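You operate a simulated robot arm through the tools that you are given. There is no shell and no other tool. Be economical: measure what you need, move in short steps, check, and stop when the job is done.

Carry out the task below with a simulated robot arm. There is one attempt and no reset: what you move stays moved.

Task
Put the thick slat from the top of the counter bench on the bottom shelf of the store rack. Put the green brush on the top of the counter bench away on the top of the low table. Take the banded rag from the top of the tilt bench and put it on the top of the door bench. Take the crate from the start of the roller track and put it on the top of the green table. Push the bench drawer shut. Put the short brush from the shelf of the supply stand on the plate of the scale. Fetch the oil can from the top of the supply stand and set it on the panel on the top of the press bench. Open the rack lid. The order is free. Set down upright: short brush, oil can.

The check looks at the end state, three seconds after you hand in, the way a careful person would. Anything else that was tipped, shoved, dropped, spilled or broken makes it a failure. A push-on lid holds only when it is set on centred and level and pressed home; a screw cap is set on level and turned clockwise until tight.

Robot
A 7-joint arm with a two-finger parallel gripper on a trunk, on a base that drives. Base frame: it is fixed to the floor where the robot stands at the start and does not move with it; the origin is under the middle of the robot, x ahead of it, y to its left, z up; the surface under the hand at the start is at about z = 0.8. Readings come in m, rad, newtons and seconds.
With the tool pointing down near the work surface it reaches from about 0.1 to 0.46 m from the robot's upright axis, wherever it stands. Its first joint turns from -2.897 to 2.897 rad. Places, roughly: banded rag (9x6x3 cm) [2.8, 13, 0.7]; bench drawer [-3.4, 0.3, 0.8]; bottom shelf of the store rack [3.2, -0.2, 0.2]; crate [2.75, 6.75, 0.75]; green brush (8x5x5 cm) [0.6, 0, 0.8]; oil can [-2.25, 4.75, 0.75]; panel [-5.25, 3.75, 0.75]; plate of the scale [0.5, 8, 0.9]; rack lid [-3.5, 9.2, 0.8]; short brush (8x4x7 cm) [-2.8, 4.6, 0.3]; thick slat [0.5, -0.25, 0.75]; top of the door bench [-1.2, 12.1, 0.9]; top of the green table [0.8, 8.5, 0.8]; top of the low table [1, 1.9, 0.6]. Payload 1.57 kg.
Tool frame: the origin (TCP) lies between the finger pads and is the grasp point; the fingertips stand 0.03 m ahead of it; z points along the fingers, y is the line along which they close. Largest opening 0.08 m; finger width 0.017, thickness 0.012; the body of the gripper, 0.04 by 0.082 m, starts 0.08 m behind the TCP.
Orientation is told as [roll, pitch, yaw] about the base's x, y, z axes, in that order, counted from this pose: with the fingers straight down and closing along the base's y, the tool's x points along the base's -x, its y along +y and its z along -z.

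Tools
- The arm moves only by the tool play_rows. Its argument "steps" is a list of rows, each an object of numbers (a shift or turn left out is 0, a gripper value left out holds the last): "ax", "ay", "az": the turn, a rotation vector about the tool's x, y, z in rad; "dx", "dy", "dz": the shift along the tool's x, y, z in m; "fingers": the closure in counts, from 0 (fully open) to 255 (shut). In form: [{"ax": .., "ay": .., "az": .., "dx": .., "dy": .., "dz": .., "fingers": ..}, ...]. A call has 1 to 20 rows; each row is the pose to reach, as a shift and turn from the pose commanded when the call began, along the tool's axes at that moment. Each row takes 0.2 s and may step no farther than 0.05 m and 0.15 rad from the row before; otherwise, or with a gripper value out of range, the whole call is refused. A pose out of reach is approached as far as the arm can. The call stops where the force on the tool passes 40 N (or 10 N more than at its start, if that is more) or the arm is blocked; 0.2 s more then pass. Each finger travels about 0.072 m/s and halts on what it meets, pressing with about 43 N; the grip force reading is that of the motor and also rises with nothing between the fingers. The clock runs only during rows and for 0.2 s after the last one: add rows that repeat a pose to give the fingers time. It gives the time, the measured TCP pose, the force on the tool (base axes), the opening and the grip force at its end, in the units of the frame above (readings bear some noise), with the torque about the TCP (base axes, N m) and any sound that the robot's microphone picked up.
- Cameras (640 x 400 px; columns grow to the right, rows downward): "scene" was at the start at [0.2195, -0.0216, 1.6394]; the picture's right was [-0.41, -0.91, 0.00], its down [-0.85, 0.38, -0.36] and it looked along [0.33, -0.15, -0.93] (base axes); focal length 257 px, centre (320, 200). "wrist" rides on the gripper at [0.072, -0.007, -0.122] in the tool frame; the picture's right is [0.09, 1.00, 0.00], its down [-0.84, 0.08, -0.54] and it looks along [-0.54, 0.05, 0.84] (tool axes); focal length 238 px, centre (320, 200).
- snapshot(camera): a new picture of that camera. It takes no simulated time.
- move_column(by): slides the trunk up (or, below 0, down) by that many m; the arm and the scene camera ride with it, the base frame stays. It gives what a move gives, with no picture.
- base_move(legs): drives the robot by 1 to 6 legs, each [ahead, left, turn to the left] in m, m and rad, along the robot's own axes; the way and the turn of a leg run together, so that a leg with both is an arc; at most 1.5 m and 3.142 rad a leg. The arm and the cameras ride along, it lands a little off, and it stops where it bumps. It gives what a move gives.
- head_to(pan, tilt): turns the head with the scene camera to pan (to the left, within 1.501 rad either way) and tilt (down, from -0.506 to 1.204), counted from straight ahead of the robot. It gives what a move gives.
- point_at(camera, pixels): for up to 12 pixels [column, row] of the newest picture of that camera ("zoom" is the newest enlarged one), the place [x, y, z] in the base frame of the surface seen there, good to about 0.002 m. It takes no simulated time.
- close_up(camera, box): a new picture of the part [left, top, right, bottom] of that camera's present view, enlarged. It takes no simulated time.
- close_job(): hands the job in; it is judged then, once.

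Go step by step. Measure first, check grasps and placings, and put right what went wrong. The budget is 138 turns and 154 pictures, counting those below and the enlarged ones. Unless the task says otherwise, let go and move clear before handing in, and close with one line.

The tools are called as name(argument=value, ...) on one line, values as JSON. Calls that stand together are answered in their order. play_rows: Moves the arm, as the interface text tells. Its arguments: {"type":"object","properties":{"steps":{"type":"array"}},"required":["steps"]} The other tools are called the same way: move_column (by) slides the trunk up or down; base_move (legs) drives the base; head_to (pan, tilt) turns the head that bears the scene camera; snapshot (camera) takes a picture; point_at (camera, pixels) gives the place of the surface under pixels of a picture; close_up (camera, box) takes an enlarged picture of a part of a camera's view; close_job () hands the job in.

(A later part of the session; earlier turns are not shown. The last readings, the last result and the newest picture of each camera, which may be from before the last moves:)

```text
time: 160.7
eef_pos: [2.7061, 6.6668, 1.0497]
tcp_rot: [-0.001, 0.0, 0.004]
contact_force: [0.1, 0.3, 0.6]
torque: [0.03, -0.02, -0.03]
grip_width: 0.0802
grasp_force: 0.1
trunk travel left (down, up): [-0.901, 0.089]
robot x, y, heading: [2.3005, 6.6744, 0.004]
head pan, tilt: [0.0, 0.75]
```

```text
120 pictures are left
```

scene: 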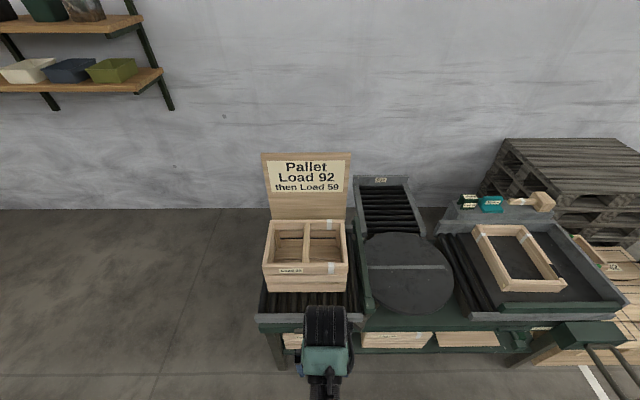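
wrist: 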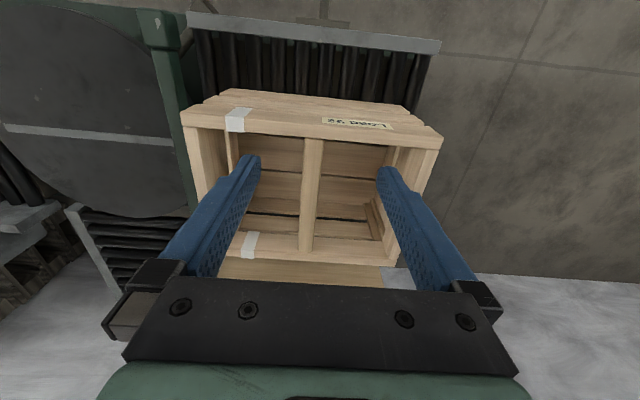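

point_at(camera="wrist", pixels=[[313, 145], [313, 170], [307, 230], [306, 145], [320, 145], [302, 200], [317, 200], [280, 180], [310, 120], [312, 250]])

```text
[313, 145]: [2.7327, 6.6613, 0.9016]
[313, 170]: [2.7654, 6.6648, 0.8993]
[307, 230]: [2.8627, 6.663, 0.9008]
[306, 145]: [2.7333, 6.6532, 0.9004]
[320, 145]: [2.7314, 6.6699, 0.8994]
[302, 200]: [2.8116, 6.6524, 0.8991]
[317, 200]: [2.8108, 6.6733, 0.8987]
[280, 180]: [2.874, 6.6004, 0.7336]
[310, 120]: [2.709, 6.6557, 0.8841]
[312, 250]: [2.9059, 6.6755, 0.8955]
```

Divider centre (2.811,6.663), top 0.90. Descend to TCP 0.872 and grip.

play_rows(steps=[{"dx": -0.035, "dz": 0.03}, {"dx": -0.07, "dz": 0.05, "dy": -0.004}, {"dx": -0.104, "dz": 0.07, "dy": -0.004}, {"dx": -0.104, "dz": 0.11, "dy": -0.004}, {"dx": -0.104, "dz": 0.15, "dy": -0.004}, {"dx": -0.104, "dz": 0.178, "dy": -0.004}, {"dx": -0.104, "dz": 0.178, "dy": -0.004, "fingers": 255}, {"dx": -0.104, "dz": 0.178, "dy": -0.004}, {"dx": -0.104, "dz": 0.178, "dy": -0.004}, {"dx": -0.104, "dz": 0.178, "dy": -0.004}, {"dx": -0.104, "dz": 0.178, "dy": -0.004}])

play_rows(steps=[{"dz": -0.02}, {"dz": -0.04}, {"dz": -0.06}, {"dz": -0.06}])

snapshot(camera="scene")

```text
time: 163.1
eef_pos: [2.7978, 6.6633, 0.8856]
tcp_rot: [0.0, -0.001, 0.004]
contact_force: [0.6, -2.4, 0.5]
torque: [-0.05, 0.19, -0.11]
grip_width: 0.0237
grasp_force: 36.0
out of reach, approached as far as the arm can: row 6, 7, 8, 9, 10, 11
trunk travel left (down, up): [-0.901, 0.089]
robot x, y, heading: [2.3027, 6.6787, 0.003]
head pan, tilt: [0.0, 0.75]
```

```text
time: 164.1
eef_pos: [2.7968, 6.6642, 0.9464]
tcp_rot: [-0.001, 0.003, 0.003]
contact_force: [-0.2, 0.2, -8.5]
torque: [0.0, 0.14, -0.03]
grip_width: 0.0241
grasp_force: 35.5
trunk travel left (down, up): [-0.901, 0.089]
robot x, y, heading: [2.3, 6.6728, 0.003]
head pan, tilt: [0.0, 0.75]
```

```text
119 pictures are left
```

scene: 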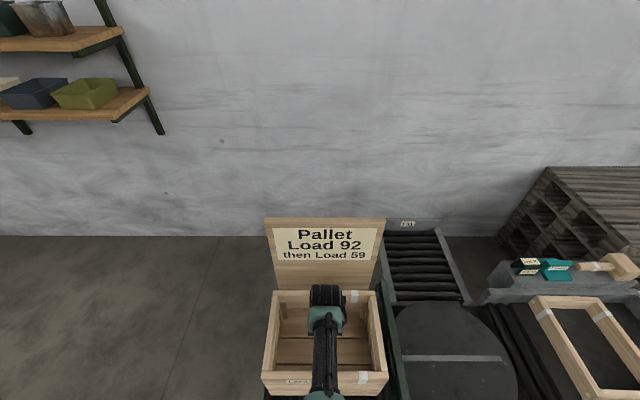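

Crate is held (8.5 N). Lift higher, retract, back away and turn toward the green table.

play_rows(steps=[{"dz": -0.03}, {"dz": -0.06}, {"dz": -0.09}, {"dz": -0.12, "dx": 0.02}, {"dz": -0.12, "dx": 0.05}, {"dz": -0.12, "dx": 0.08}])

move_column(by=0.08)

base_move(legs=[[-1.3, 0, 0], [0, 0, 1.568]])

snapshot(camera="scene")

```text
time: 165.5
eef_pos: [2.7171, 6.6632, 1.0674]
tcp_rot: [0.0, 0.001, 0.002]
contact_force: [-0.7, -0.4, -7.6]
torque: [-0.01, 0.15, 0.0]
grip_width: 0.0238
grasp_force: 36.2
trunk travel left (down, up): [-0.901, 0.089]
robot x, y, heading: [2.3012, 6.6745, 0.004]
head pan, tilt: [0.0, 0.75]
```

```text
time: 166.7
eef_pos: [2.7176, 6.6648, 1.1455]
tcp_rot: [0.0, 0.002, 0.004]
contact_force: [0.1, -1.2, -7.3]
torque: [-0.02, 0.15, 0.0]
grip_width: 0.024
grasp_force: 36.1
trunk travel left (down, up): [-0.981, 0.009]
robot x, y, heading: [2.2992, 6.6758, 0.007]
head pan, tilt: [0.0, 0.75]
```

```text
time: 177.0
eef_pos: [1.0148, 7.0952, 1.1468]
tcp_rot: [0.0, 0.003, 1.559]
contact_force: [-0.6, -0.6, -8.2]
torque: [-0.15, 0.01, -0.02]
grip_width: 0.0237
grasp_force: 36.5
trunk travel left (down, up): [-0.981, 0.009]
robot x, y, heading: [0.9961, 6.6782, 1.558]
head pan, tilt: [0.0, 0.75]
```

```text
118 pictures are left
```

scene: 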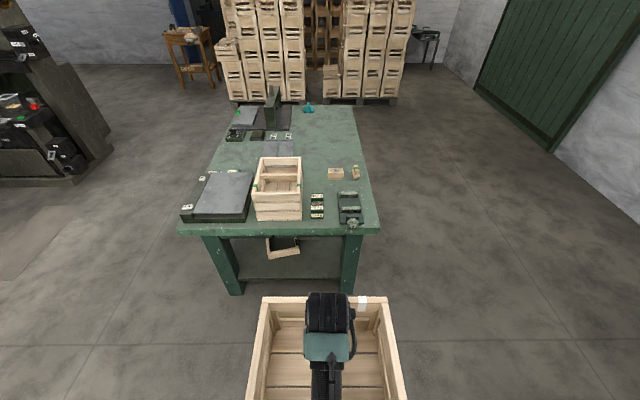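

The green table has a scale front-left at (225,195), a crate, and free space at about (325,140). Measuring it.

point_at(camera="scene", pixels=[[325, 145], [357, 145], [352, 107], [300, 130], [320, 112], [335, 170], [300, 158], [357, 166], [293, 148], [305, 105], [225, 190], [367, 190]])

close_up(camera="scene", box=[170, 80, 390, 240])

```text
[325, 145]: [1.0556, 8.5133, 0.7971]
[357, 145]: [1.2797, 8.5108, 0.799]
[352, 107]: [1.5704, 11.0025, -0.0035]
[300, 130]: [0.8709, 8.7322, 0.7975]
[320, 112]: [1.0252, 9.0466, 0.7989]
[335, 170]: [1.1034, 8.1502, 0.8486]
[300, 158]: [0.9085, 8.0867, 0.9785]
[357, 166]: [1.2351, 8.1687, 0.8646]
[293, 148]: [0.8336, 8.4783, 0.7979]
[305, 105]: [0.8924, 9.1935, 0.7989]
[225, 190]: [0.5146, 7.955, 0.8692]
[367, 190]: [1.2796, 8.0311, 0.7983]
```

```text
2.50 times, centred on (280, 160) of scene
```

zoom: 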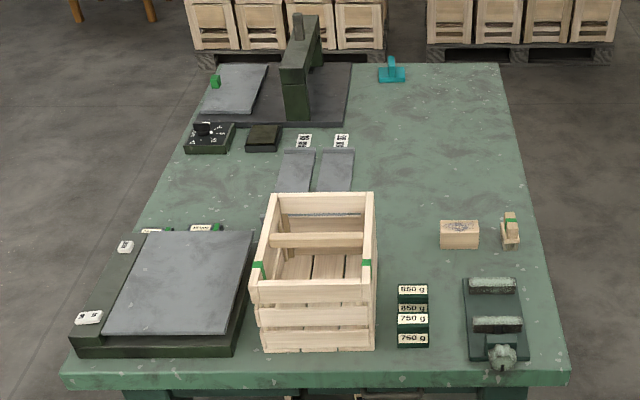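

I'll put it at about (1.13,8.62), coming from the table's right side facing west.

base_move(legs=[[0, -0.8, 0], [1.46, 0, 0], [0.46, 0, 0], [0, 0, 1.583]])

snapshot(camera="scene")

```text
time: 194.4
eef_pos: [1.4044, 8.6046, 1.1455]
tcp_rot: [-0.001, 0.003, -3.126]
contact_force: [-0.1, 0.5, -8.3]
torque: [-0.03, -0.17, 0.01]
grip_width: 0.0235
grasp_force: 35.2
trunk travel left (down, up): [-0.981, 0.009]
robot x, y, heading: [1.8254, 8.6007, -3.13]
head pan, tilt: [0.0, 0.75]
```

```text
116 pictures are left
```

scene: 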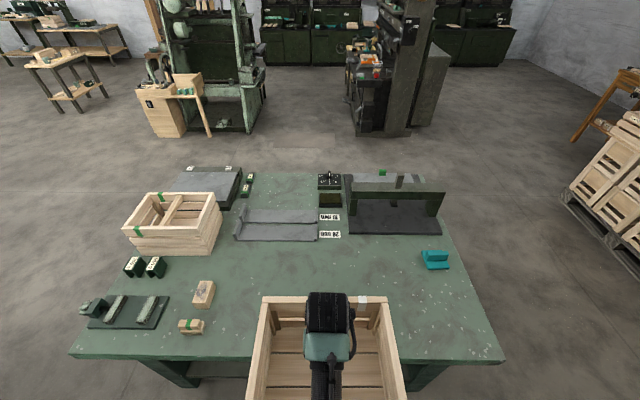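

Space is clear. Drive 0.26 ahead, then lower slowly until contact.

base_move(legs=[[0.26, 0, 0]])

play_rows(steps=[{"dz": 0.04}, {"dz": 0.08}, {"dz": 0.12}, {"dz": 0.14}, {"dz": 0.15}, {"dz": 0.155}, {"dz": 0.158}, {"dz": 0.16}, {"dz": 0.16}])

close_up(camera="scene", box=[200, 200, 460, 400])

```text
time: 196.3
eef_pos: [1.1472, 8.6022, 1.1455]
tcp_rot: [-0.001, 0.001, -3.13]
contact_force: [-0.2, -0.4, -8.1]
torque: [-0.01, -0.15, 0.06]
grip_width: 0.0238
grasp_force: 35.9
trunk travel left (down, up): [-0.981, 0.009]
robot x, y, heading: [1.5633, 8.5965, -3.126]
head pan, tilt: [0.0, 0.75]
```

```text
time: 198.3
eef_pos: [1.1467, 8.6028, 0.9863]
tcp_rot: [0.0, 0.001, -3.132]
contact_force: [0.5, 0.5, -7.3]
torque: [0.01, -0.13, -0.03]
grip_width: 0.0237
grasp_force: 36.4
trunk travel left (down, up): [-0.981, 0.009]
robot x, y, heading: [1.5642, 8.5948, -3.131]
head pan, tilt: [0.0, 0.75]
```

```text
2.00 times, centred on (330, 300) of scene
```

zoom: 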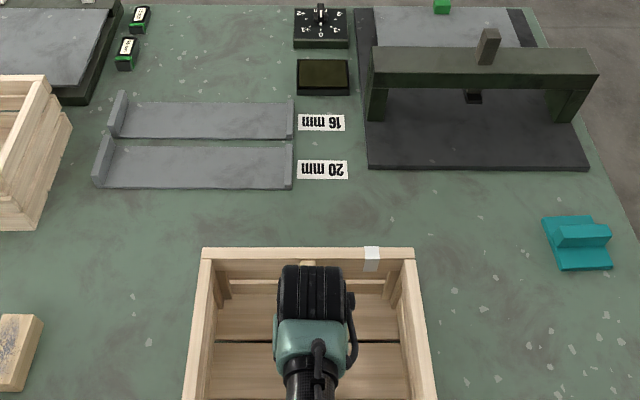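

Still hanging (7–8 N). Continue down in fine steps until the weight is taken.

play_rows(steps=[{"dz": 0.003}, {"dz": 0.006}, {"dz": 0.009}, {"dz": 0.011}, {"dz": 0.013}, {"dz": 0.013}])

```text
time: 199.7
eef_pos: [1.1468, 8.6023, 0.9717]
tcp_rot: [0.0, 0.002, -3.132]
contact_force: [0.9, -0.7, -8.0]
torque: [-0.01, -0.18, -0.01]
grip_width: 0.0237
grasp_force: 36.2
trunk travel left (down, up): [-0.981, 0.009]
robot x, y, heading: [1.5621, 8.5978, -3.133]
head pan, tilt: [0.0, 0.75]
```

play_rows(steps=[{"dz": 0.002}, {"dz": 0.004}, {"dz": 0.006}, {"dz": 0.008}, {"dz": 0.01}, {"dz": 0.012}, {"dz": 0.012}])

```text
time: 201.3
eef_pos: [1.1451, 8.6027, 0.9645]
tcp_rot: [-0.001, -0.006, -3.132]
contact_force: [3.9, 0.7, 30.4]
torque: [-0.2, 0.04, 0.04]
grip_width: 0.0239
grasp_force: 35.9
trunk travel left (down, up): [-0.981, 0.009]
robot x, y, heading: [1.5642, 8.5983, -3.131]
head pan, tilt: [0.0, 0.75]
```

Crate touches at TCP 0.965 (30 N). Ease off, release, and rise.

play_rows(steps=[{"dz": -0.005}, {"dz": -0.005, "fingers": 0}, {"dz": -0.005}, {"dz": -0.005}, {"dz": -0.005}, {"dz": -0.04}, {"dz": -0.08}, {"dz": -0.12}, {"dz": -0.15}])

base_move(legs=[[-0.35, 0, 0]])

snapshot(camera="scene")

```text
time: 203.3
eef_pos: [1.1456, 8.6032, 1.1124]
tcp_rot: [0.001, 0.005, -3.129]
contact_force: [-0.1, 0.0, 0.1]
torque: [-0.01, -0.03, 0.01]
grip_width: 0.08
grasp_force: 0.1
trunk travel left (down, up): [-0.981, 0.009]
robot x, y, heading: [1.5634, 8.5952, -3.13]
head pan, tilt: [0.0, 0.75]
```

```text
time: 205.6
eef_pos: [1.4942, 8.6071, 1.1113]
tcp_rot: [0.0, 0.0, -3.13]
contact_force: [0.3, -0.3, 0.2]
torque: [0.01, 0.01, 0.0]
grip_width: 0.0802
grasp_force: 0.0
trunk travel left (down, up): [-0.981, 0.009]
robot x, y, heading: [1.9105, 8.5997, -3.129]
head pan, tilt: [0.0, 0.75]
```

```text
114 pictures are left
```

scene: 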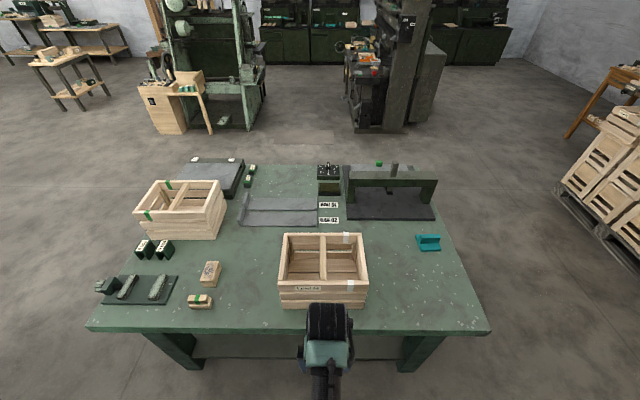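

The crate stands well on the green table. Next the rag: turn north, shift right, go ahead and look.

base_move(legs=[[-0.8, 0, 0], [0, 0, -1.582], [1.4, 0, 0]])

head_to(pan=0, tilt=0.5)

snapshot(camera="scene")

```text
time: 220.4
eef_pos: [2.764, 10.4404, 1.1116]
tcp_rot: [0.0, 0.002, 1.536]
contact_force: [-1.1, 0.2, -0.8]
torque: [-0.01, 0.0, -0.04]
grip_width: 0.0801
grasp_force: 0.0
trunk travel left (down, up): [-0.981, 0.009]
robot x, y, heading: [2.7361, 10.0243, 1.536]
head pan, tilt: [0.0, 0.75]
```

```text
time: 221.1
eef_pos: [2.7635, 10.4428, 1.1123]
tcp_rot: [0.0, 0.001, 1.538]
contact_force: [-0.2, 0.2, 0.7]
torque: [0.02, -0.01, 0.01]
grip_width: 0.0798
grasp_force: 0.2
trunk travel left (down, up): [-0.981, 0.009]
robot x, y, heading: [2.7426, 10.0222, 1.54]
head pan, tilt: [0.0, 0.499]
```

```text
113 pictures are left
```

scene: 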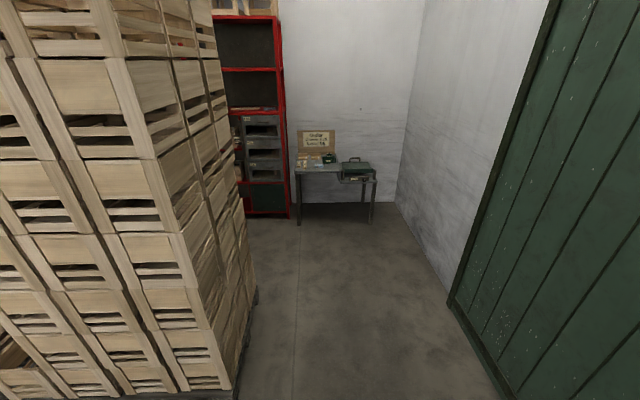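

The tilt bench is ahead at (335,170). Drive forward along the corridor, keeping off the crate stack.

base_move(legs=[[0, -0.2, 0.03], [1.5, 0, 0], [0.5, 0, 0]])

head_to(pan=0, tilt=0.8)

snapshot(camera="scene")

```text
time: 232.4
eef_pos: [2.9624, 12.4504, 1.1116]
tcp_rot: [0.0, 0.001, 1.565]
contact_force: [-0.1, 0.3, 0.1]
torque: [0.03, 0.01, 0.02]
grip_width: 0.0801
grasp_force: 0.1
trunk travel left (down, up): [-0.981, 0.009]
robot x, y, heading: [2.9491, 12.0325, 1.567]
head pan, tilt: [0.0, 0.499]
```

```text
time: 233.2
eef_pos: [2.9632, 12.4508, 1.1121]
tcp_rot: [0.001, 0.001, 1.564]
contact_force: [0.3, -0.4, -0.4]
torque: [-0.03, -0.02, 0.0]
grip_width: 0.0802
grasp_force: 0.0
trunk travel left (down, up): [-0.981, 0.009]
robot x, y, heading: [2.949, 12.035, 1.562]
head pan, tilt: [0.0, 0.799]
```

```text
112 pictures are left
```

scene: 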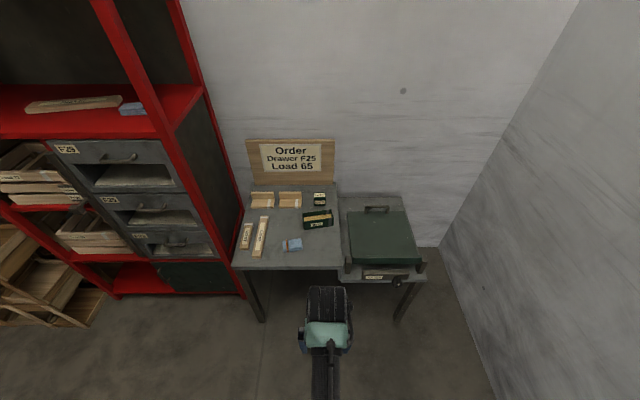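

Candidates: the blue piece at (292,245) and the green one at (317,218). Enlarging.

close_up(camera="scene", box=[230, 180, 350, 270])

point_at(camera="scene", pixels=[[292, 245], [286, 248], [300, 243], [317, 220], [300, 262], [275, 255], [262, 240]])

```text
4.44 times, centred on (290, 225) of scene
```

zoom: 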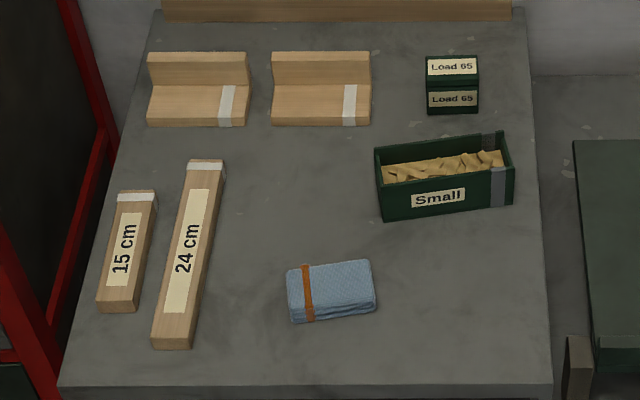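

```text
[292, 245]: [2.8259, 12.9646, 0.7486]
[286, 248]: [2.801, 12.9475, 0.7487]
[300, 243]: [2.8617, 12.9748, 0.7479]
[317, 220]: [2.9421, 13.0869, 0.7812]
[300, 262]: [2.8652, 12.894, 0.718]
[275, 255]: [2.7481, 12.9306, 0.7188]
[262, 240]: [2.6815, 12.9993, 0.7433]
```

The blue folded cloth with the orange band is the rag, about (2.83,12.965), top 0.748. Drive the hand over it and turn the wrist.

base_move(legs=[[0.44, 0.125, 0]])

play_rows(steps=[{"az": 0.142, "dz": 0.02}, {"az": 0.284, "dz": 0.04}, {"az": 0.426, "dz": 0.06}, {"az": 0.568, "dz": 0.08}, {"az": 0.71, "dz": 0.1}, {"az": 0.852, "dz": 0.12}, {"az": 0.994, "dz": 0.14}, {"az": 1.136, "dz": 0.16}, {"az": 1.278, "dz": 0.16}, {"az": 1.42, "dz": 0.16}])

snapshot(camera="wrist")

```text
time: 235.9
eef_pos: [2.8468, 12.8925, 1.1124]
tcp_rot: [-0.001, 0.002, 1.557]
contact_force: [0.6, 0.2, -0.4]
torque: [0.03, -0.01, 0.05]
grip_width: 0.0798
grasp_force: 0.1
trunk travel left (down, up): [-0.981, 0.009]
robot x, y, heading: [2.8286, 12.4804, 1.561]
head pan, tilt: [0.0, 0.799]
```

```text
time: 238.1
eef_pos: [2.8477, 12.8927, 0.952]
tcp_rot: [-0.002, 0.001, 0.134]
contact_force: [-0.1, -0.1, 0.9]
torque: [-0.02, -0.04, -0.02]
grip_width: 0.0801
grasp_force: 0.2
trunk travel left (down, up): [-0.981, 0.009]
robot x, y, heading: [2.8298, 12.4783, 1.557]
head pan, tilt: [0.0, 0.799]
```

```text
110 pictures are left
```

wrist: 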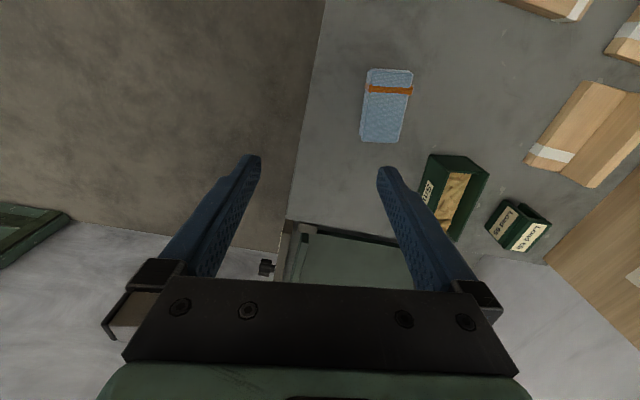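

point_at(camera="wrist", pixels=[[371, 75], [410, 75], [365, 137], [402, 139], [388, 105], [330, 105], [430, 230]])

```text
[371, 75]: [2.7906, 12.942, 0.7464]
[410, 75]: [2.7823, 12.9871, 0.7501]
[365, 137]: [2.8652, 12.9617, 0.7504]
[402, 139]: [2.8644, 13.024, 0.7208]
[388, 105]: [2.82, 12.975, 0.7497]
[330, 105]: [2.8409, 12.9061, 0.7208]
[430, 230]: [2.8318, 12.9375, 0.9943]
```

Rag centre (2.823,12.976), angle ≈0.25. Drive 0.08 closer, then descend and grip.

base_move(legs=[[0.083, 0.02, 0]])

```text
time: 239.2
eef_pos: [2.8272, 12.974, 0.951]
tcp_rot: [-0.003, -0.001, 0.138]
contact_force: [0.5, -0.3, -0.7]
torque: [-0.01, 0.03, 0.02]
grip_width: 0.0799
grasp_force: 0.1
trunk travel left (down, up): [-0.981, 0.009]
robot x, y, heading: [2.8084, 12.558, 1.555]
head pan, tilt: [0.0, 0.799]
```

play_rows(steps=[{"az": -0.06, "dz": 0.04, "dx": 0.004, "dy": 0.002}, {"az": -0.11, "dz": 0.08, "dx": 0.004, "dy": 0.002}, {"az": -0.11, "dz": 0.12, "dx": 0.004, "dy": 0.002}, {"az": -0.11, "dz": 0.16, "dx": 0.004, "dy": 0.002}, {"az": -0.11, "dz": 0.185, "dx": 0.004, "dy": 0.002}, {"az": -0.11, "dz": 0.199, "dx": 0.004, "dy": 0.002}, {"az": -0.11, "dz": 0.199, "dx": 0.004, "dy": 0.002, "fingers": 255}, {"az": -0.11, "dz": 0.199, "dx": 0.004, "dy": 0.002}, {"az": -0.11, "dz": 0.199, "dx": 0.004, "dy": 0.002}, {"az": -0.11, "dz": 0.199, "dx": 0.004, "dy": 0.002}, {"az": -0.11, "dz": 0.16, "dx": 0.004, "dy": 0.002}, {"az": -0.11, "dz": 0.12, "dx": 0.004, "dy": 0.002}, {"az": -0.11, "dz": 0.08, "dx": 0.004, "dy": 0.002}, {"az": -0.11, "dz": 0.03, "dx": 0.004, "dy": 0.002}])

snapshot(camera="wrist")

```text
time: 242.2
eef_pos: [2.8237, 12.9733, 0.9193]
tcp_rot: [-0.005, 0.002, 0.248]
contact_force: [-1.0, -1.0, -0.3]
torque: [0.03, 0.0, 0.02]
grip_width: 0.0
grasp_force: 21.1
out of reach, approached as far as the arm can: row 2, 3, 4, 5, 6, 7, 8, 9, 10, 11, 12, 13
trunk travel left (down, up): [-0.981, 0.009]
robot x, y, heading: [2.8116, 12.5607, 1.558]
head pan, tilt: [0.0, 0.799]
```

```text
109 pictures are left
```

wrist: 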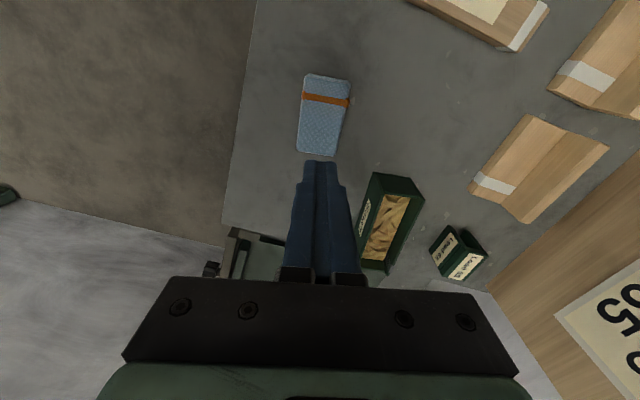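

The arm could not get low enough with the trunk raised; the rag seems untouched. Open, lower the trunk 0.15 and retry.

play_rows(steps=[{"fingers": 0}, {"fingers": 0}, {"fingers": 0}, {"fingers": 0}])

move_column(by=-0.11)

snapshot(camera="wrist")

point_at(camera="wrist", pixels=[[320, 30], [300, 60], [345, 60], [320, 60]])

```text
time: 243.2
eef_pos: [2.8229, 12.9766, 0.9215]
tcp_rot: [-0.002, 0.0, 0.247]
contact_force: [-0.4, -0.4, -0.5]
torque: [0.01, -0.01, -0.03]
grip_width: 0.0801
grasp_force: 0.0
trunk travel left (down, up): [-0.981, 0.009]
robot x, y, heading: [2.8135, 12.561, 1.557]
head pan, tilt: [0.0, 0.799]
```

```text
time: 244.6
eef_pos: [2.8237, 12.9756, 0.8103]
tcp_rot: [-0.001, -0.001, 0.246]
contact_force: [0.4, -0.4, -0.1]
torque: [-0.03, -0.01, 0.02]
grip_width: 0.08
grasp_force: 0.1
trunk travel left (down, up): [-0.871, 0.119]
robot x, y, heading: [2.8133, 12.5579, 1.556]
head pan, tilt: [0.0, 0.799]
```

```text
108 pictures are left
```

wrist: 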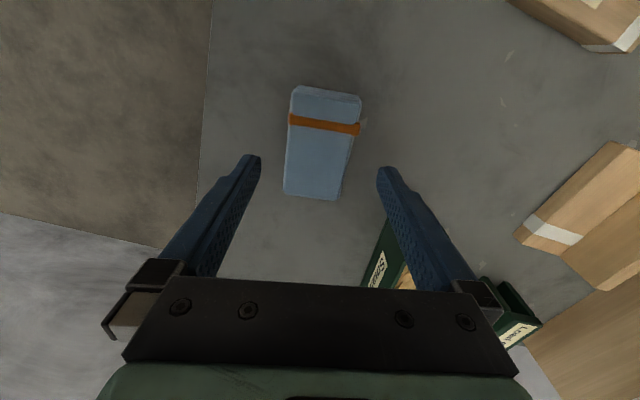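

```text
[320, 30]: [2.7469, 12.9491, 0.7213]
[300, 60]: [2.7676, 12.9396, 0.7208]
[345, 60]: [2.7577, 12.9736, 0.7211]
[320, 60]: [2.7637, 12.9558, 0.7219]
```

Fingers straddle the rag. Descend 0.058, grip, lift.

play_rows(steps=[{"dz": 0.03}, {"dz": 0.05}, {"dz": 0.058}, {"dz": 0.058, "fingers": 255}, {"dz": 0.058}, {"dz": 0.058}, {"dz": 0.058}, {"dz": 0.058}, {"dz": 0.02}, {"dz": -0.03}, {"dz": -0.08}, {"dz": -0.13}])

snapshot(camera="wrist")

```text
time: 247.2
eef_pos: [2.8237, 12.9756, 0.9415]
tcp_rot: [-0.004, 0.002, 0.248]
contact_force: [1.1, 0.0, 0.8]
torque: [-0.02, 0.0, 0.0]
grip_width: 0.0001
grasp_force: 21.1
out of reach, approached as far as the arm can: row 1, 2, 3, 4, 5, 6, 7, 8
trunk travel left (down, up): [-0.871, 0.119]
robot x, y, heading: [2.8105, 12.5593, 1.559]
head pan, tilt: [0.0, 0.799]
```

```text
107 pictures are left
```

wrist: 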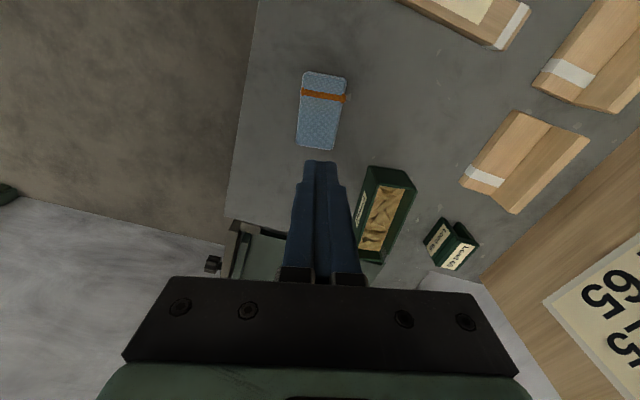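

The arm's own downward reach is the limit, so use the trunk: open, lower the trunk 0.15, then descend the rest.

play_rows(steps=[{"fingers": 0}, {"fingers": 0}, {"fingers": 0}, {"fingers": 0}])

move_column(by=-0.145)

play_rows(steps=[{"dz": 0.02}, {"dz": 0.035}, {"dz": 0.044}, {"dz": 0.044, "fingers": 255}, {"dz": 0.044}, {"dz": 0.044}, {"dz": 0.044}, {"dz": 0.044}, {"dz": 0.0}, {"dz": -0.05}, {"dz": -0.1}])

snapshot(camera="wrist")

```text
time: 248.2
eef_pos: [2.824, 12.9773, 0.9421]
tcp_rot: [-0.001, 0.0, 0.248]
contact_force: [-0.1, 0.5, -0.8]
torque: [-0.02, 0.01, 0.0]
grip_width: 0.0801
grasp_force: 0.1
trunk travel left (down, up): [-0.871, 0.119]
robot x, y, heading: [2.811, 12.5593, 1.562]
head pan, tilt: [0.0, 0.799]
```

```text
time: 249.9
eef_pos: [2.8222, 12.9766, 0.795]
tcp_rot: [-0.003, 0.0, 0.248]
contact_force: [-0.2, 0.0, 0.0]
torque: [0.0, 0.02, -0.01]
grip_width: 0.0799
grasp_force: 0.0
trunk travel left (down, up): [-0.726, 0.264]
robot x, y, heading: [2.8083, 12.5563, 1.562]
head pan, tilt: [0.0, 0.799]
```

```text
time: 252.3
eef_pos: [2.824, 12.9757, 0.8965]
tcp_rot: [-0.004, 0.0, 0.247]
contact_force: [-0.6, 0.6, -0.4]
torque: [0.0, -0.03, 0.03]
grip_width: 0.0555
grasp_force: 42.8
trunk travel left (down, up): [-0.726, 0.264]
robot x, y, heading: [2.8095, 12.5627, 1.558]
head pan, tilt: [0.0, 0.799]
```

```text
106 pictures are left
```

wrist: 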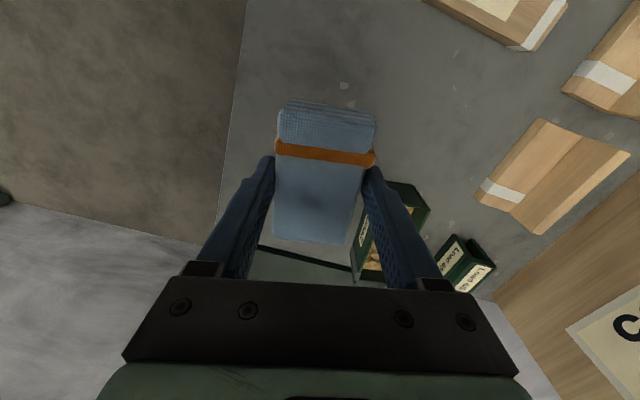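

Rag held (width 0.056). Raise the trunk and drive around the crate stacks to face the door bench.

move_column(by=0.25)

base_move(legs=[[-1.5, 0, 0], [-0.95, 0, 0], [0, 0, 1.583], [1.5, 0, 0], [1.3, 0, 0]])

head_to(pan=-0.7, tilt=0.6)

snapshot(camera="scene")

```text
time: 254.9
eef_pos: [2.8228, 12.9774, 1.1464]
tcp_rot: [-0.002, 0.0, 0.25]
contact_force: [-0.7, 0.9, 0.8]
torque: [0.02, 0.02, -0.04]
grip_width: 0.055
grasp_force: 43.1
trunk travel left (down, up): [-0.976, 0.014]
robot x, y, heading: [2.8098, 12.5591, 1.56]
head pan, tilt: [0.0, 0.799]
```

```text
time: 284.0
eef_pos: [-0.4294, 10.0586, 1.1456]
tcp_rot: [-0.001, 0.0, 1.852]
contact_force: [0.1, -0.5, -0.6]
torque: [0.01, 0.0, -0.02]
grip_width: 0.0546
grasp_force: 43.1
trunk travel left (down, up): [-0.976, 0.014]
robot x, y, heading: [-0.0089, 10.0563, -3.116]
head pan, tilt: [0.0, 0.799]
```

```text
time: 285.0
eef_pos: [-0.4285, 10.0579, 1.1461]
tcp_rot: [-0.002, 0.001, 1.852]
contact_force: [-0.4, -0.5, -0.8]
torque: [-0.01, -0.02, -0.02]
grip_width: 0.0547
grasp_force: 43.3
trunk travel left (down, up): [-0.976, 0.014]
robot x, y, heading: [-0.0146, 10.0641, -3.12]
head pan, tilt: [-0.7, 0.6]
```

```text
105 pictures are left
```

scene: 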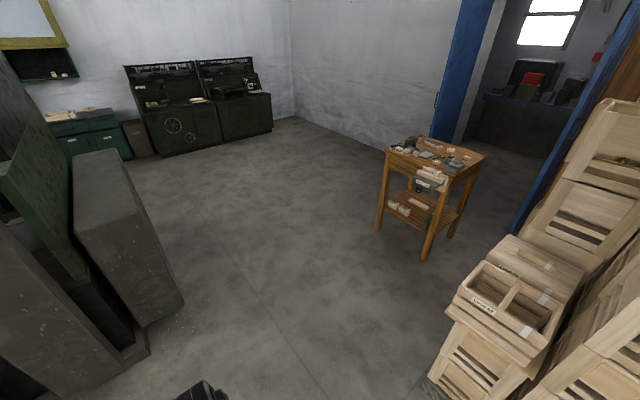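

The door bench is at (430,170). A machine on the left seems close to the straight path, so I'll measure it and the bench.

point_at(camera="scene", pixels=[[150, 352], [184, 302], [388, 153], [430, 165], [482, 158], [425, 258], [436, 380], [452, 170], [440, 137]])

close_up(camera="scene", box=[370, 120, 500, 220])

```text
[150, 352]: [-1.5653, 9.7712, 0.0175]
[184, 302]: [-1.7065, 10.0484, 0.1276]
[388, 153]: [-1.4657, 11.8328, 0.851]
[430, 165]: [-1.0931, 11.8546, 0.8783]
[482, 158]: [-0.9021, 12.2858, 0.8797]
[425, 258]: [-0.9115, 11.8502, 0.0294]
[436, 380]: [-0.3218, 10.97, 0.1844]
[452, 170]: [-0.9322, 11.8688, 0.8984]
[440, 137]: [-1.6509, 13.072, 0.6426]
```

```text
4.00 times, centred on (435, 170) of scene
```

zoom: 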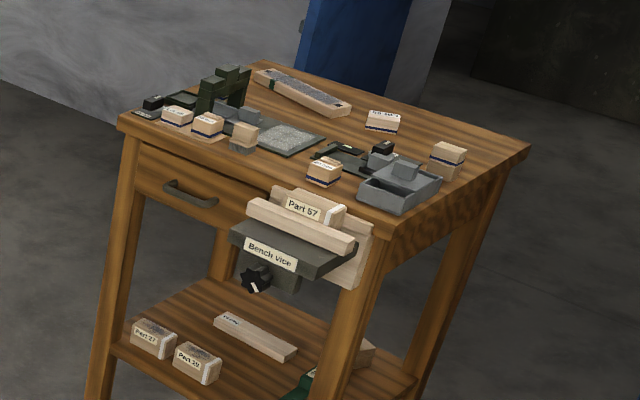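

Bench top z 0.851, x -1.47..-0.9, y 11.83..12.3. I'll approach from the south in safe legs.

base_move(legs=[[0.7, 0, 0], [0, 0, -1.592], [0, 0.42, 0], [0.95, 0, 0]])

head_to(pan=0, tilt=0.9)

snapshot(camera="scene")

```text
time: 299.5
eef_pos: [-1.1017, 11.4187, 1.1467]
tcp_rot: [-0.003, -0.001, 0.246]
contact_force: [0.1, 0.7, -0.3]
torque: [-0.01, -0.03, -0.01]
grip_width: 0.0546
grasp_force: 42.6
trunk travel left (down, up): [-0.976, 0.014]
robot x, y, heading: [-1.1149, 10.9998, 1.559]
head pan, tilt: [-0.7, 0.6]
```

```text
time: 300.6
eef_pos: [-1.1016, 11.42, 1.1459]
tcp_rot: [-0.001, 0.0, 0.243]
contact_force: [0.0, -0.4, 0.3]
torque: [-0.02, -0.02, 0.01]
grip_width: 0.0546
grasp_force: 43.0
trunk travel left (down, up): [-0.976, 0.014]
robot x, y, heading: [-1.1131, 11.0013, 1.557]
head pan, tilt: [0.0, 0.901]
```

```text
103 pictures are left
```

scene: 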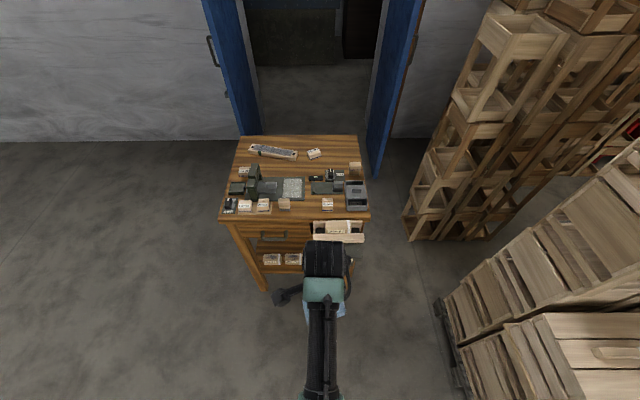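

close_up(camera="scene", box=[210, 125, 380, 235])

point_at(camera="scene", pixels=[[315, 168], [345, 150], [332, 166], [300, 168], [350, 170], [313, 182], [295, 160], [357, 138], [240, 140], [322, 153], [330, 190], [312, 200]])

```text
3.64 times, centred on (295, 180) of scene
```

zoom: 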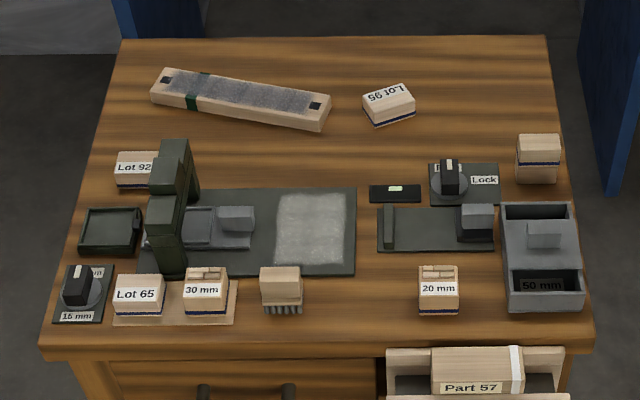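

```text
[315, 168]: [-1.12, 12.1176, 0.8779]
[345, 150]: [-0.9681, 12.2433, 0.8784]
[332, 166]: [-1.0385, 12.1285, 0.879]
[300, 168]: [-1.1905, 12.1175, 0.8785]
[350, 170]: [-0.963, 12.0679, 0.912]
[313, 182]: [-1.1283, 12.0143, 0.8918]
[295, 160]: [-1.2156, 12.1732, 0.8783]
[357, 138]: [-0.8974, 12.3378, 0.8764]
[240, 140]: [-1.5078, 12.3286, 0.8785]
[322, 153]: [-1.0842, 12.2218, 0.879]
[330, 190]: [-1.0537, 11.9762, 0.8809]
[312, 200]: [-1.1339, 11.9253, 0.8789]
```

Free spot at the front between the wooden brush (282,205) and the "20 mm" block (327,204). Measuring exactly.

point_at(camera="zoom", pixels=[[306, 305], [300, 270], [416, 308], [417, 270], [350, 280], [350, 270], [360, 338], [360, 350], [330, 300], [395, 350], [440, 345], [280, 320]])

```text
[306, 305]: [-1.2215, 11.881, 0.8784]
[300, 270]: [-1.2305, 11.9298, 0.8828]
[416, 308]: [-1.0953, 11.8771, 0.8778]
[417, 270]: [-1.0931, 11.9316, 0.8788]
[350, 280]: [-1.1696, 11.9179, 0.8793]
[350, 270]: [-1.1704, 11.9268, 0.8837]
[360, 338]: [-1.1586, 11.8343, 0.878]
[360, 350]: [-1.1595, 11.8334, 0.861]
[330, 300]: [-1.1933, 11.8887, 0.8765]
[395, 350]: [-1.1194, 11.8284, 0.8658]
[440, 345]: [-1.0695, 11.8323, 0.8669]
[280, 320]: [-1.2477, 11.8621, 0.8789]
```

Free area x -1.222..-1.095, y 11.833..11.92. I'll bring the rag to (-1.158,11.878) with its long side along x and lower it in stages.

base_move(legs=[[0.458, 0.05, 0]])

move_column(by=-0.1)

play_rows(steps=[{"az": 0.12, "dz": 0.03}, {"az": 0.243, "dz": 0.06}, {"az": 0.243, "dz": 0.06}])

snapshot(camera="wrist")

```text
time: 303.3
eef_pos: [-1.1447, 11.8781, 1.1464]
tcp_rot: [-0.002, 0.0, 0.247]
contact_force: [-0.1, -0.3, 0.4]
torque: [0.0, 0.0, -0.01]
grip_width: 0.0547
grasp_force: 43.1
trunk travel left (down, up): [-0.976, 0.014]
robot x, y, heading: [-1.1585, 11.4577, 1.55]
head pan, tilt: [0.0, 0.901]
```

```text
time: 304.7
eef_pos: [-1.1435, 11.8782, 1.0476]
tcp_rot: [-0.001, -0.001, 0.247]
contact_force: [-0.2, 0.2, -1.1]
torque: [-0.04, -0.01, -0.01]
grip_width: 0.0545
grasp_force: 42.9
trunk travel left (down, up): [-0.876, 0.114]
robot x, y, heading: [-1.1584, 11.4588, 1.551]
head pan, tilt: [0.0, 0.901]
```

```text
time: 305.5
eef_pos: [-1.1453, 11.878, 0.9857]
tcp_rot: [-0.002, -0.001, 0.001]
contact_force: [1.2, -0.4, 0.7]
torque: [-0.01, 0.01, -0.02]
grip_width: 0.0548
grasp_force: 43.4
trunk travel left (down, up): [-0.876, 0.114]
robot x, y, heading: [-1.1563, 11.4592, 1.556]
head pan, tilt: [0.0, 0.901]
```

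```text
101 pictures are left
```

wrist: 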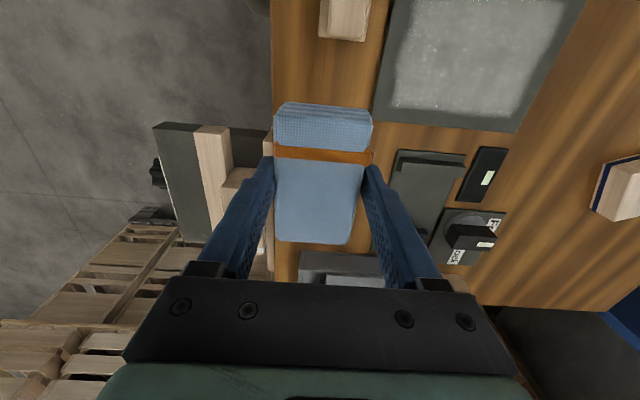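

Checking the rag's ends relative to the TCP before setting down.

point_at(camera="wrist", pixels=[[325, 125], [320, 238], [290, 200], [345, 200], [326, 112], [340, 35], [267, 240]])

```text
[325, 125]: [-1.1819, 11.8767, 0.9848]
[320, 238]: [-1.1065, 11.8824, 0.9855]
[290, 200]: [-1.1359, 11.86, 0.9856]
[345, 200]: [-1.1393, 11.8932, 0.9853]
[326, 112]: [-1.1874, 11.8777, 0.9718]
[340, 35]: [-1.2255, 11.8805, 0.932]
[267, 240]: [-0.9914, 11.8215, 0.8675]
```

Rag spans x -1.187..-1.105; shift 0.013 toward -x, lower 0.076, open partly, rise.

play_rows(steps=[{"dx": 0.013, "dz": 0.02}, {"dx": 0.013, "dz": 0.05}, {"dx": 0.013, "dz": 0.068}, {"dx": 0.013, "dz": 0.076}, {"dx": 0.013, "dz": 0.076}, {"dx": 0.013, "dz": 0.076, "fingers": 40}, {"dx": 0.013, "dz": 0.076}, {"dx": 0.013, "dz": 0.076}, {"dx": 0.013, "dz": 0.04}, {"dx": 0.013, "dz": 0.0}, {"dx": 0.013, "dz": -0.05}, {"dx": 0.013, "dz": -0.1}])

base_move(legs=[[-0.45, 0, 0]])

close_up(camera="scene", box=[210, 125, 380, 255])

```text
time: 308.1
eef_pos: [-1.1591, 11.8775, 1.0848]
tcp_rot: [-0.004, 0.0, 0.003]
contact_force: [0.1, 0.2, 0.6]
torque: [0.02, 0.01, -0.01]
grip_width: 0.0674
grasp_force: 0.1
trunk travel left (down, up): [-0.876, 0.114]
robot x, y, heading: [-1.1552, 11.4593, 1.557]
head pan, tilt: [0.0, 0.901]
```

```text
time: 310.8
eef_pos: [-1.1644, 11.4261, 1.0845]
tcp_rot: [-0.003, -0.002, 0.002]
contact_force: [-0.4, 0.1, 0.5]
torque: [0.0, -0.01, -0.01]
grip_width: 0.0675
grasp_force: 0.1
trunk travel left (down, up): [-0.876, 0.114]
robot x, y, heading: [-1.1644, 11.0069, 1.559]
head pan, tilt: [0.0, 0.901]
```

```text
3.08 times, centred on (295, 190) of scene
```

zoom: 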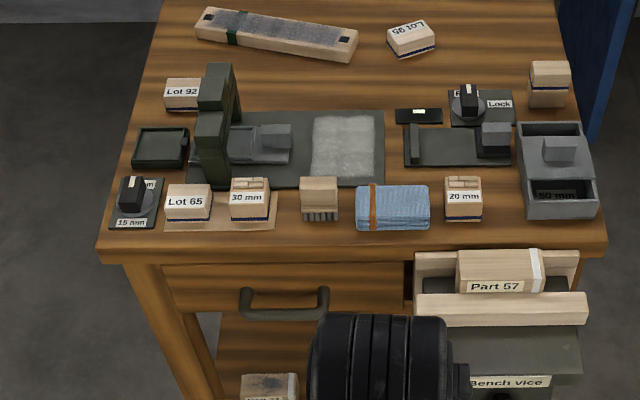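

The rag sits neatly between the brush and the 20 mm block. Next the rack lid at (-3.5,9.2): look west.

base_move(legs=[[0, 0, 1.583]])

head_to(pan=0.4, tilt=0.5)

snapshot(camera="scene")

```text
time: 315.0
eef_pos: [-1.5825, 11.0067, 1.0837]
tcp_rot: [-0.002, 0.001, 1.574]
contact_force: [-0.2, 0.1, -0.9]
torque: [-0.02, -0.01, -0.01]
grip_width: 0.0674
grasp_force: 0.0
trunk travel left (down, up): [-0.876, 0.114]
robot x, y, heading: [-1.1655, 11.0104, 3.131]
head pan, tilt: [0.0, 0.901]
```

```text
time: 315.9
eef_pos: [-1.5832, 11.0059, 1.0856]
tcp_rot: [-0.001, 0.002, 1.577]
contact_force: [-0.7, -0.8, -0.2]
torque: [-0.02, 0.0, 0.0]
grip_width: 0.0674
grasp_force: 0.0
trunk travel left (down, up): [-0.876, 0.114]
robot x, y, heading: [-1.1651, 11.0085, 3.128]
head pan, tilt: [0.4, 0.499]
```

```text
99 pictures are left
```

scene: 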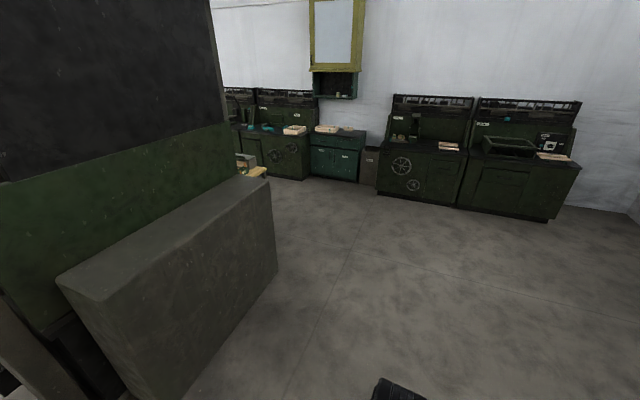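

Drive on 1.1 m west past the machine and look southwest.

base_move(legs=[[1.1, 0, 0]])

head_to(pan=0.9, tilt=0.6)

snapshot(camera="scene")

```text
time: 321.5
eef_pos: [-2.6794, 11.023, 1.0838]
tcp_rot: [-0.002, -0.001, 1.572]
contact_force: [-0.9, 0.8, -1.0]
torque: [0.01, -0.01, 0.01]
grip_width: 0.0673
grasp_force: 0.2
trunk travel left (down, up): [-0.876, 0.114]
robot x, y, heading: [-2.2598, 11.0206, 3.123]
head pan, tilt: [0.4, 0.499]
```

```text
time: 322.4
eef_pos: [-2.6801, 11.0221, 1.0829]
tcp_rot: [-0.001, 0.0, 1.572]
contact_force: [0.5, 0.0, 0.5]
torque: [0.01, 0.01, 0.01]
grip_width: 0.0674
grasp_force: 0.2
trunk travel left (down, up): [-0.876, 0.114]
robot x, y, heading: [-2.2593, 11.0258, 3.123]
head pan, tilt: [0.901, 0.6]
```

```text
98 pictures are left
```

scene: 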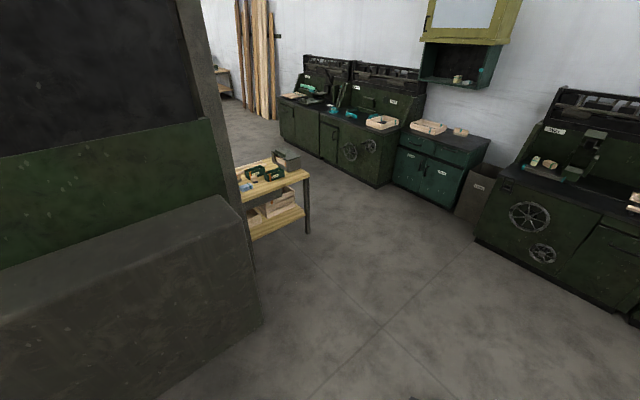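

The small yellow bench at (275,185) carries the rack. Go to (-3.45,10.6) and face south.

base_move(legs=[[1.2, 0, 0], [0, 0, 1.589], [0.4, 0, 0]])

head_to(pan=0, tilt=0.8)

snapshot(camera="scene")

```text
time: 334.5
eef_pos: [-3.4692, 10.2277, 1.0837]
tcp_rot: [-0.002, 0.0, -3.137]
contact_force: [-0.3, 0.2, -0.1]
torque: [0.03, 0.0, -0.02]
grip_width: 0.0673
grasp_force: 0.1
trunk travel left (down, up): [-0.876, 0.114]
robot x, y, heading: [-3.4694, 10.6466, -1.581]
head pan, tilt: [0.901, 0.6]
```

```text
time: 335.7
eef_pos: [-3.4694, 10.2279, 1.0845]
tcp_rot: [-0.003, 0.0, -3.135]
contact_force: [0.5, 0.8, 0.7]
torque: [0.03, 0.0, 0.01]
grip_width: 0.0674
grasp_force: 0.0
trunk travel left (down, up): [-0.876, 0.114]
robot x, y, heading: [-3.4704, 10.6445, -1.586]
head pan, tilt: [0.0, 0.799]
```

```text
97 pictures are left
```

scene: 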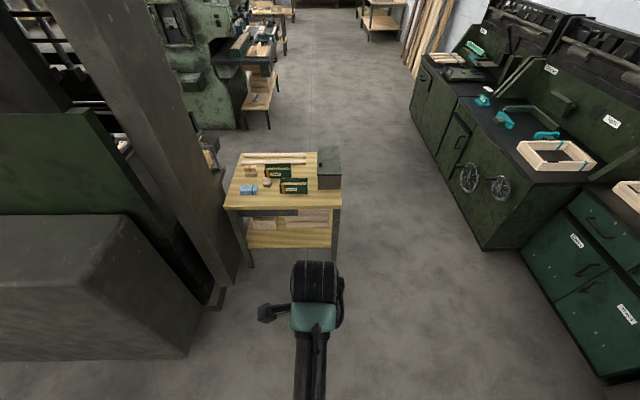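

close_up(camera="scene", box=[215, 130, 365, 225])

point_at(camera="scene", pixels=[[330, 165], [329, 182], [320, 178], [341, 178], [321, 152], [338, 150], [300, 200], [238, 200], [300, 170]])

```text
4.21 times, centred on (290, 178) of scene
```

zoom: 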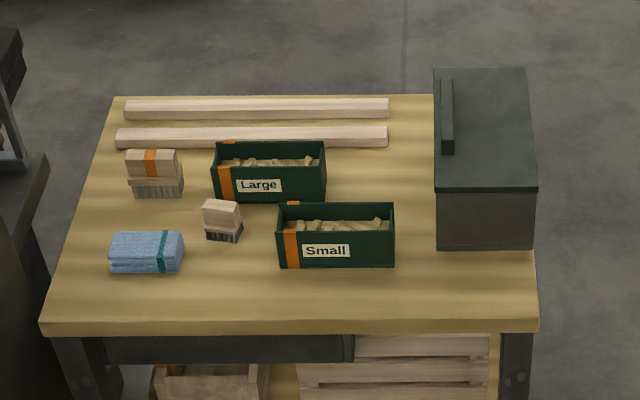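

```text
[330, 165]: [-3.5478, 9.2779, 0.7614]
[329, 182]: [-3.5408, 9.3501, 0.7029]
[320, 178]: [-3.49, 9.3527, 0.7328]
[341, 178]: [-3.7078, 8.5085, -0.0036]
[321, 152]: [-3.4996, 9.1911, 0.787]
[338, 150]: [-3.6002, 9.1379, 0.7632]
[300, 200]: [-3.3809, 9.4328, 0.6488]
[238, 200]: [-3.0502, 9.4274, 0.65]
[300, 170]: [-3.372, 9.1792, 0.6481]
```

The rack box is at x -3.61..-3.49, y 9.10..9.355 with a handle bar along the east edge of its lid (z≈0.787), so the hinge is on the west side. I'll check the floor space west of it and the lid detail.

point_at(camera="scene", pixels=[[484, 248], [420, 120], [455, 170], [600, 375], [570, 185], [470, 100]])

close_up(camera="scene", box=[305, 135, 355, 200])

point_at(camera="zoom", pixels=[[300, 200], [400, 200], [220, 150], [215, 260], [240, 270], [455, 290]])

```text
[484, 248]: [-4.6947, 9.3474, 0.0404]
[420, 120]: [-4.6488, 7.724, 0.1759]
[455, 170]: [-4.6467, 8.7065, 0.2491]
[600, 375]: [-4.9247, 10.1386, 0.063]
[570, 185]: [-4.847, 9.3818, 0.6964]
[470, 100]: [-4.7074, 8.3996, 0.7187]
```

```text
6.15 times, centred on (330, 168) of scene
```

zoom: 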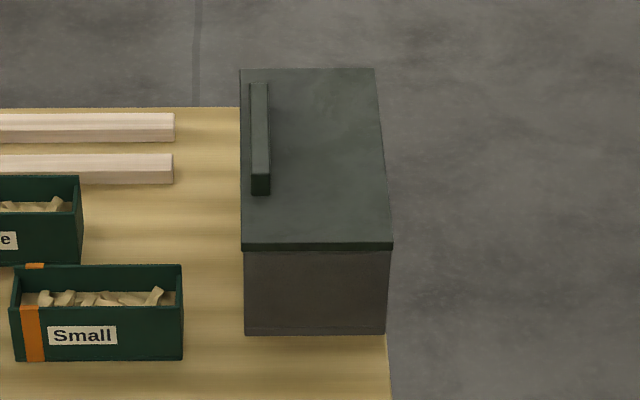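

```text
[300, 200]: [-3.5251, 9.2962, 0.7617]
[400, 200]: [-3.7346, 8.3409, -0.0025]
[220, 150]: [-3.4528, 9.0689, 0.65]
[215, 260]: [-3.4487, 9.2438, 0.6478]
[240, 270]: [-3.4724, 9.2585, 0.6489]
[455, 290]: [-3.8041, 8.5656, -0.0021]
```

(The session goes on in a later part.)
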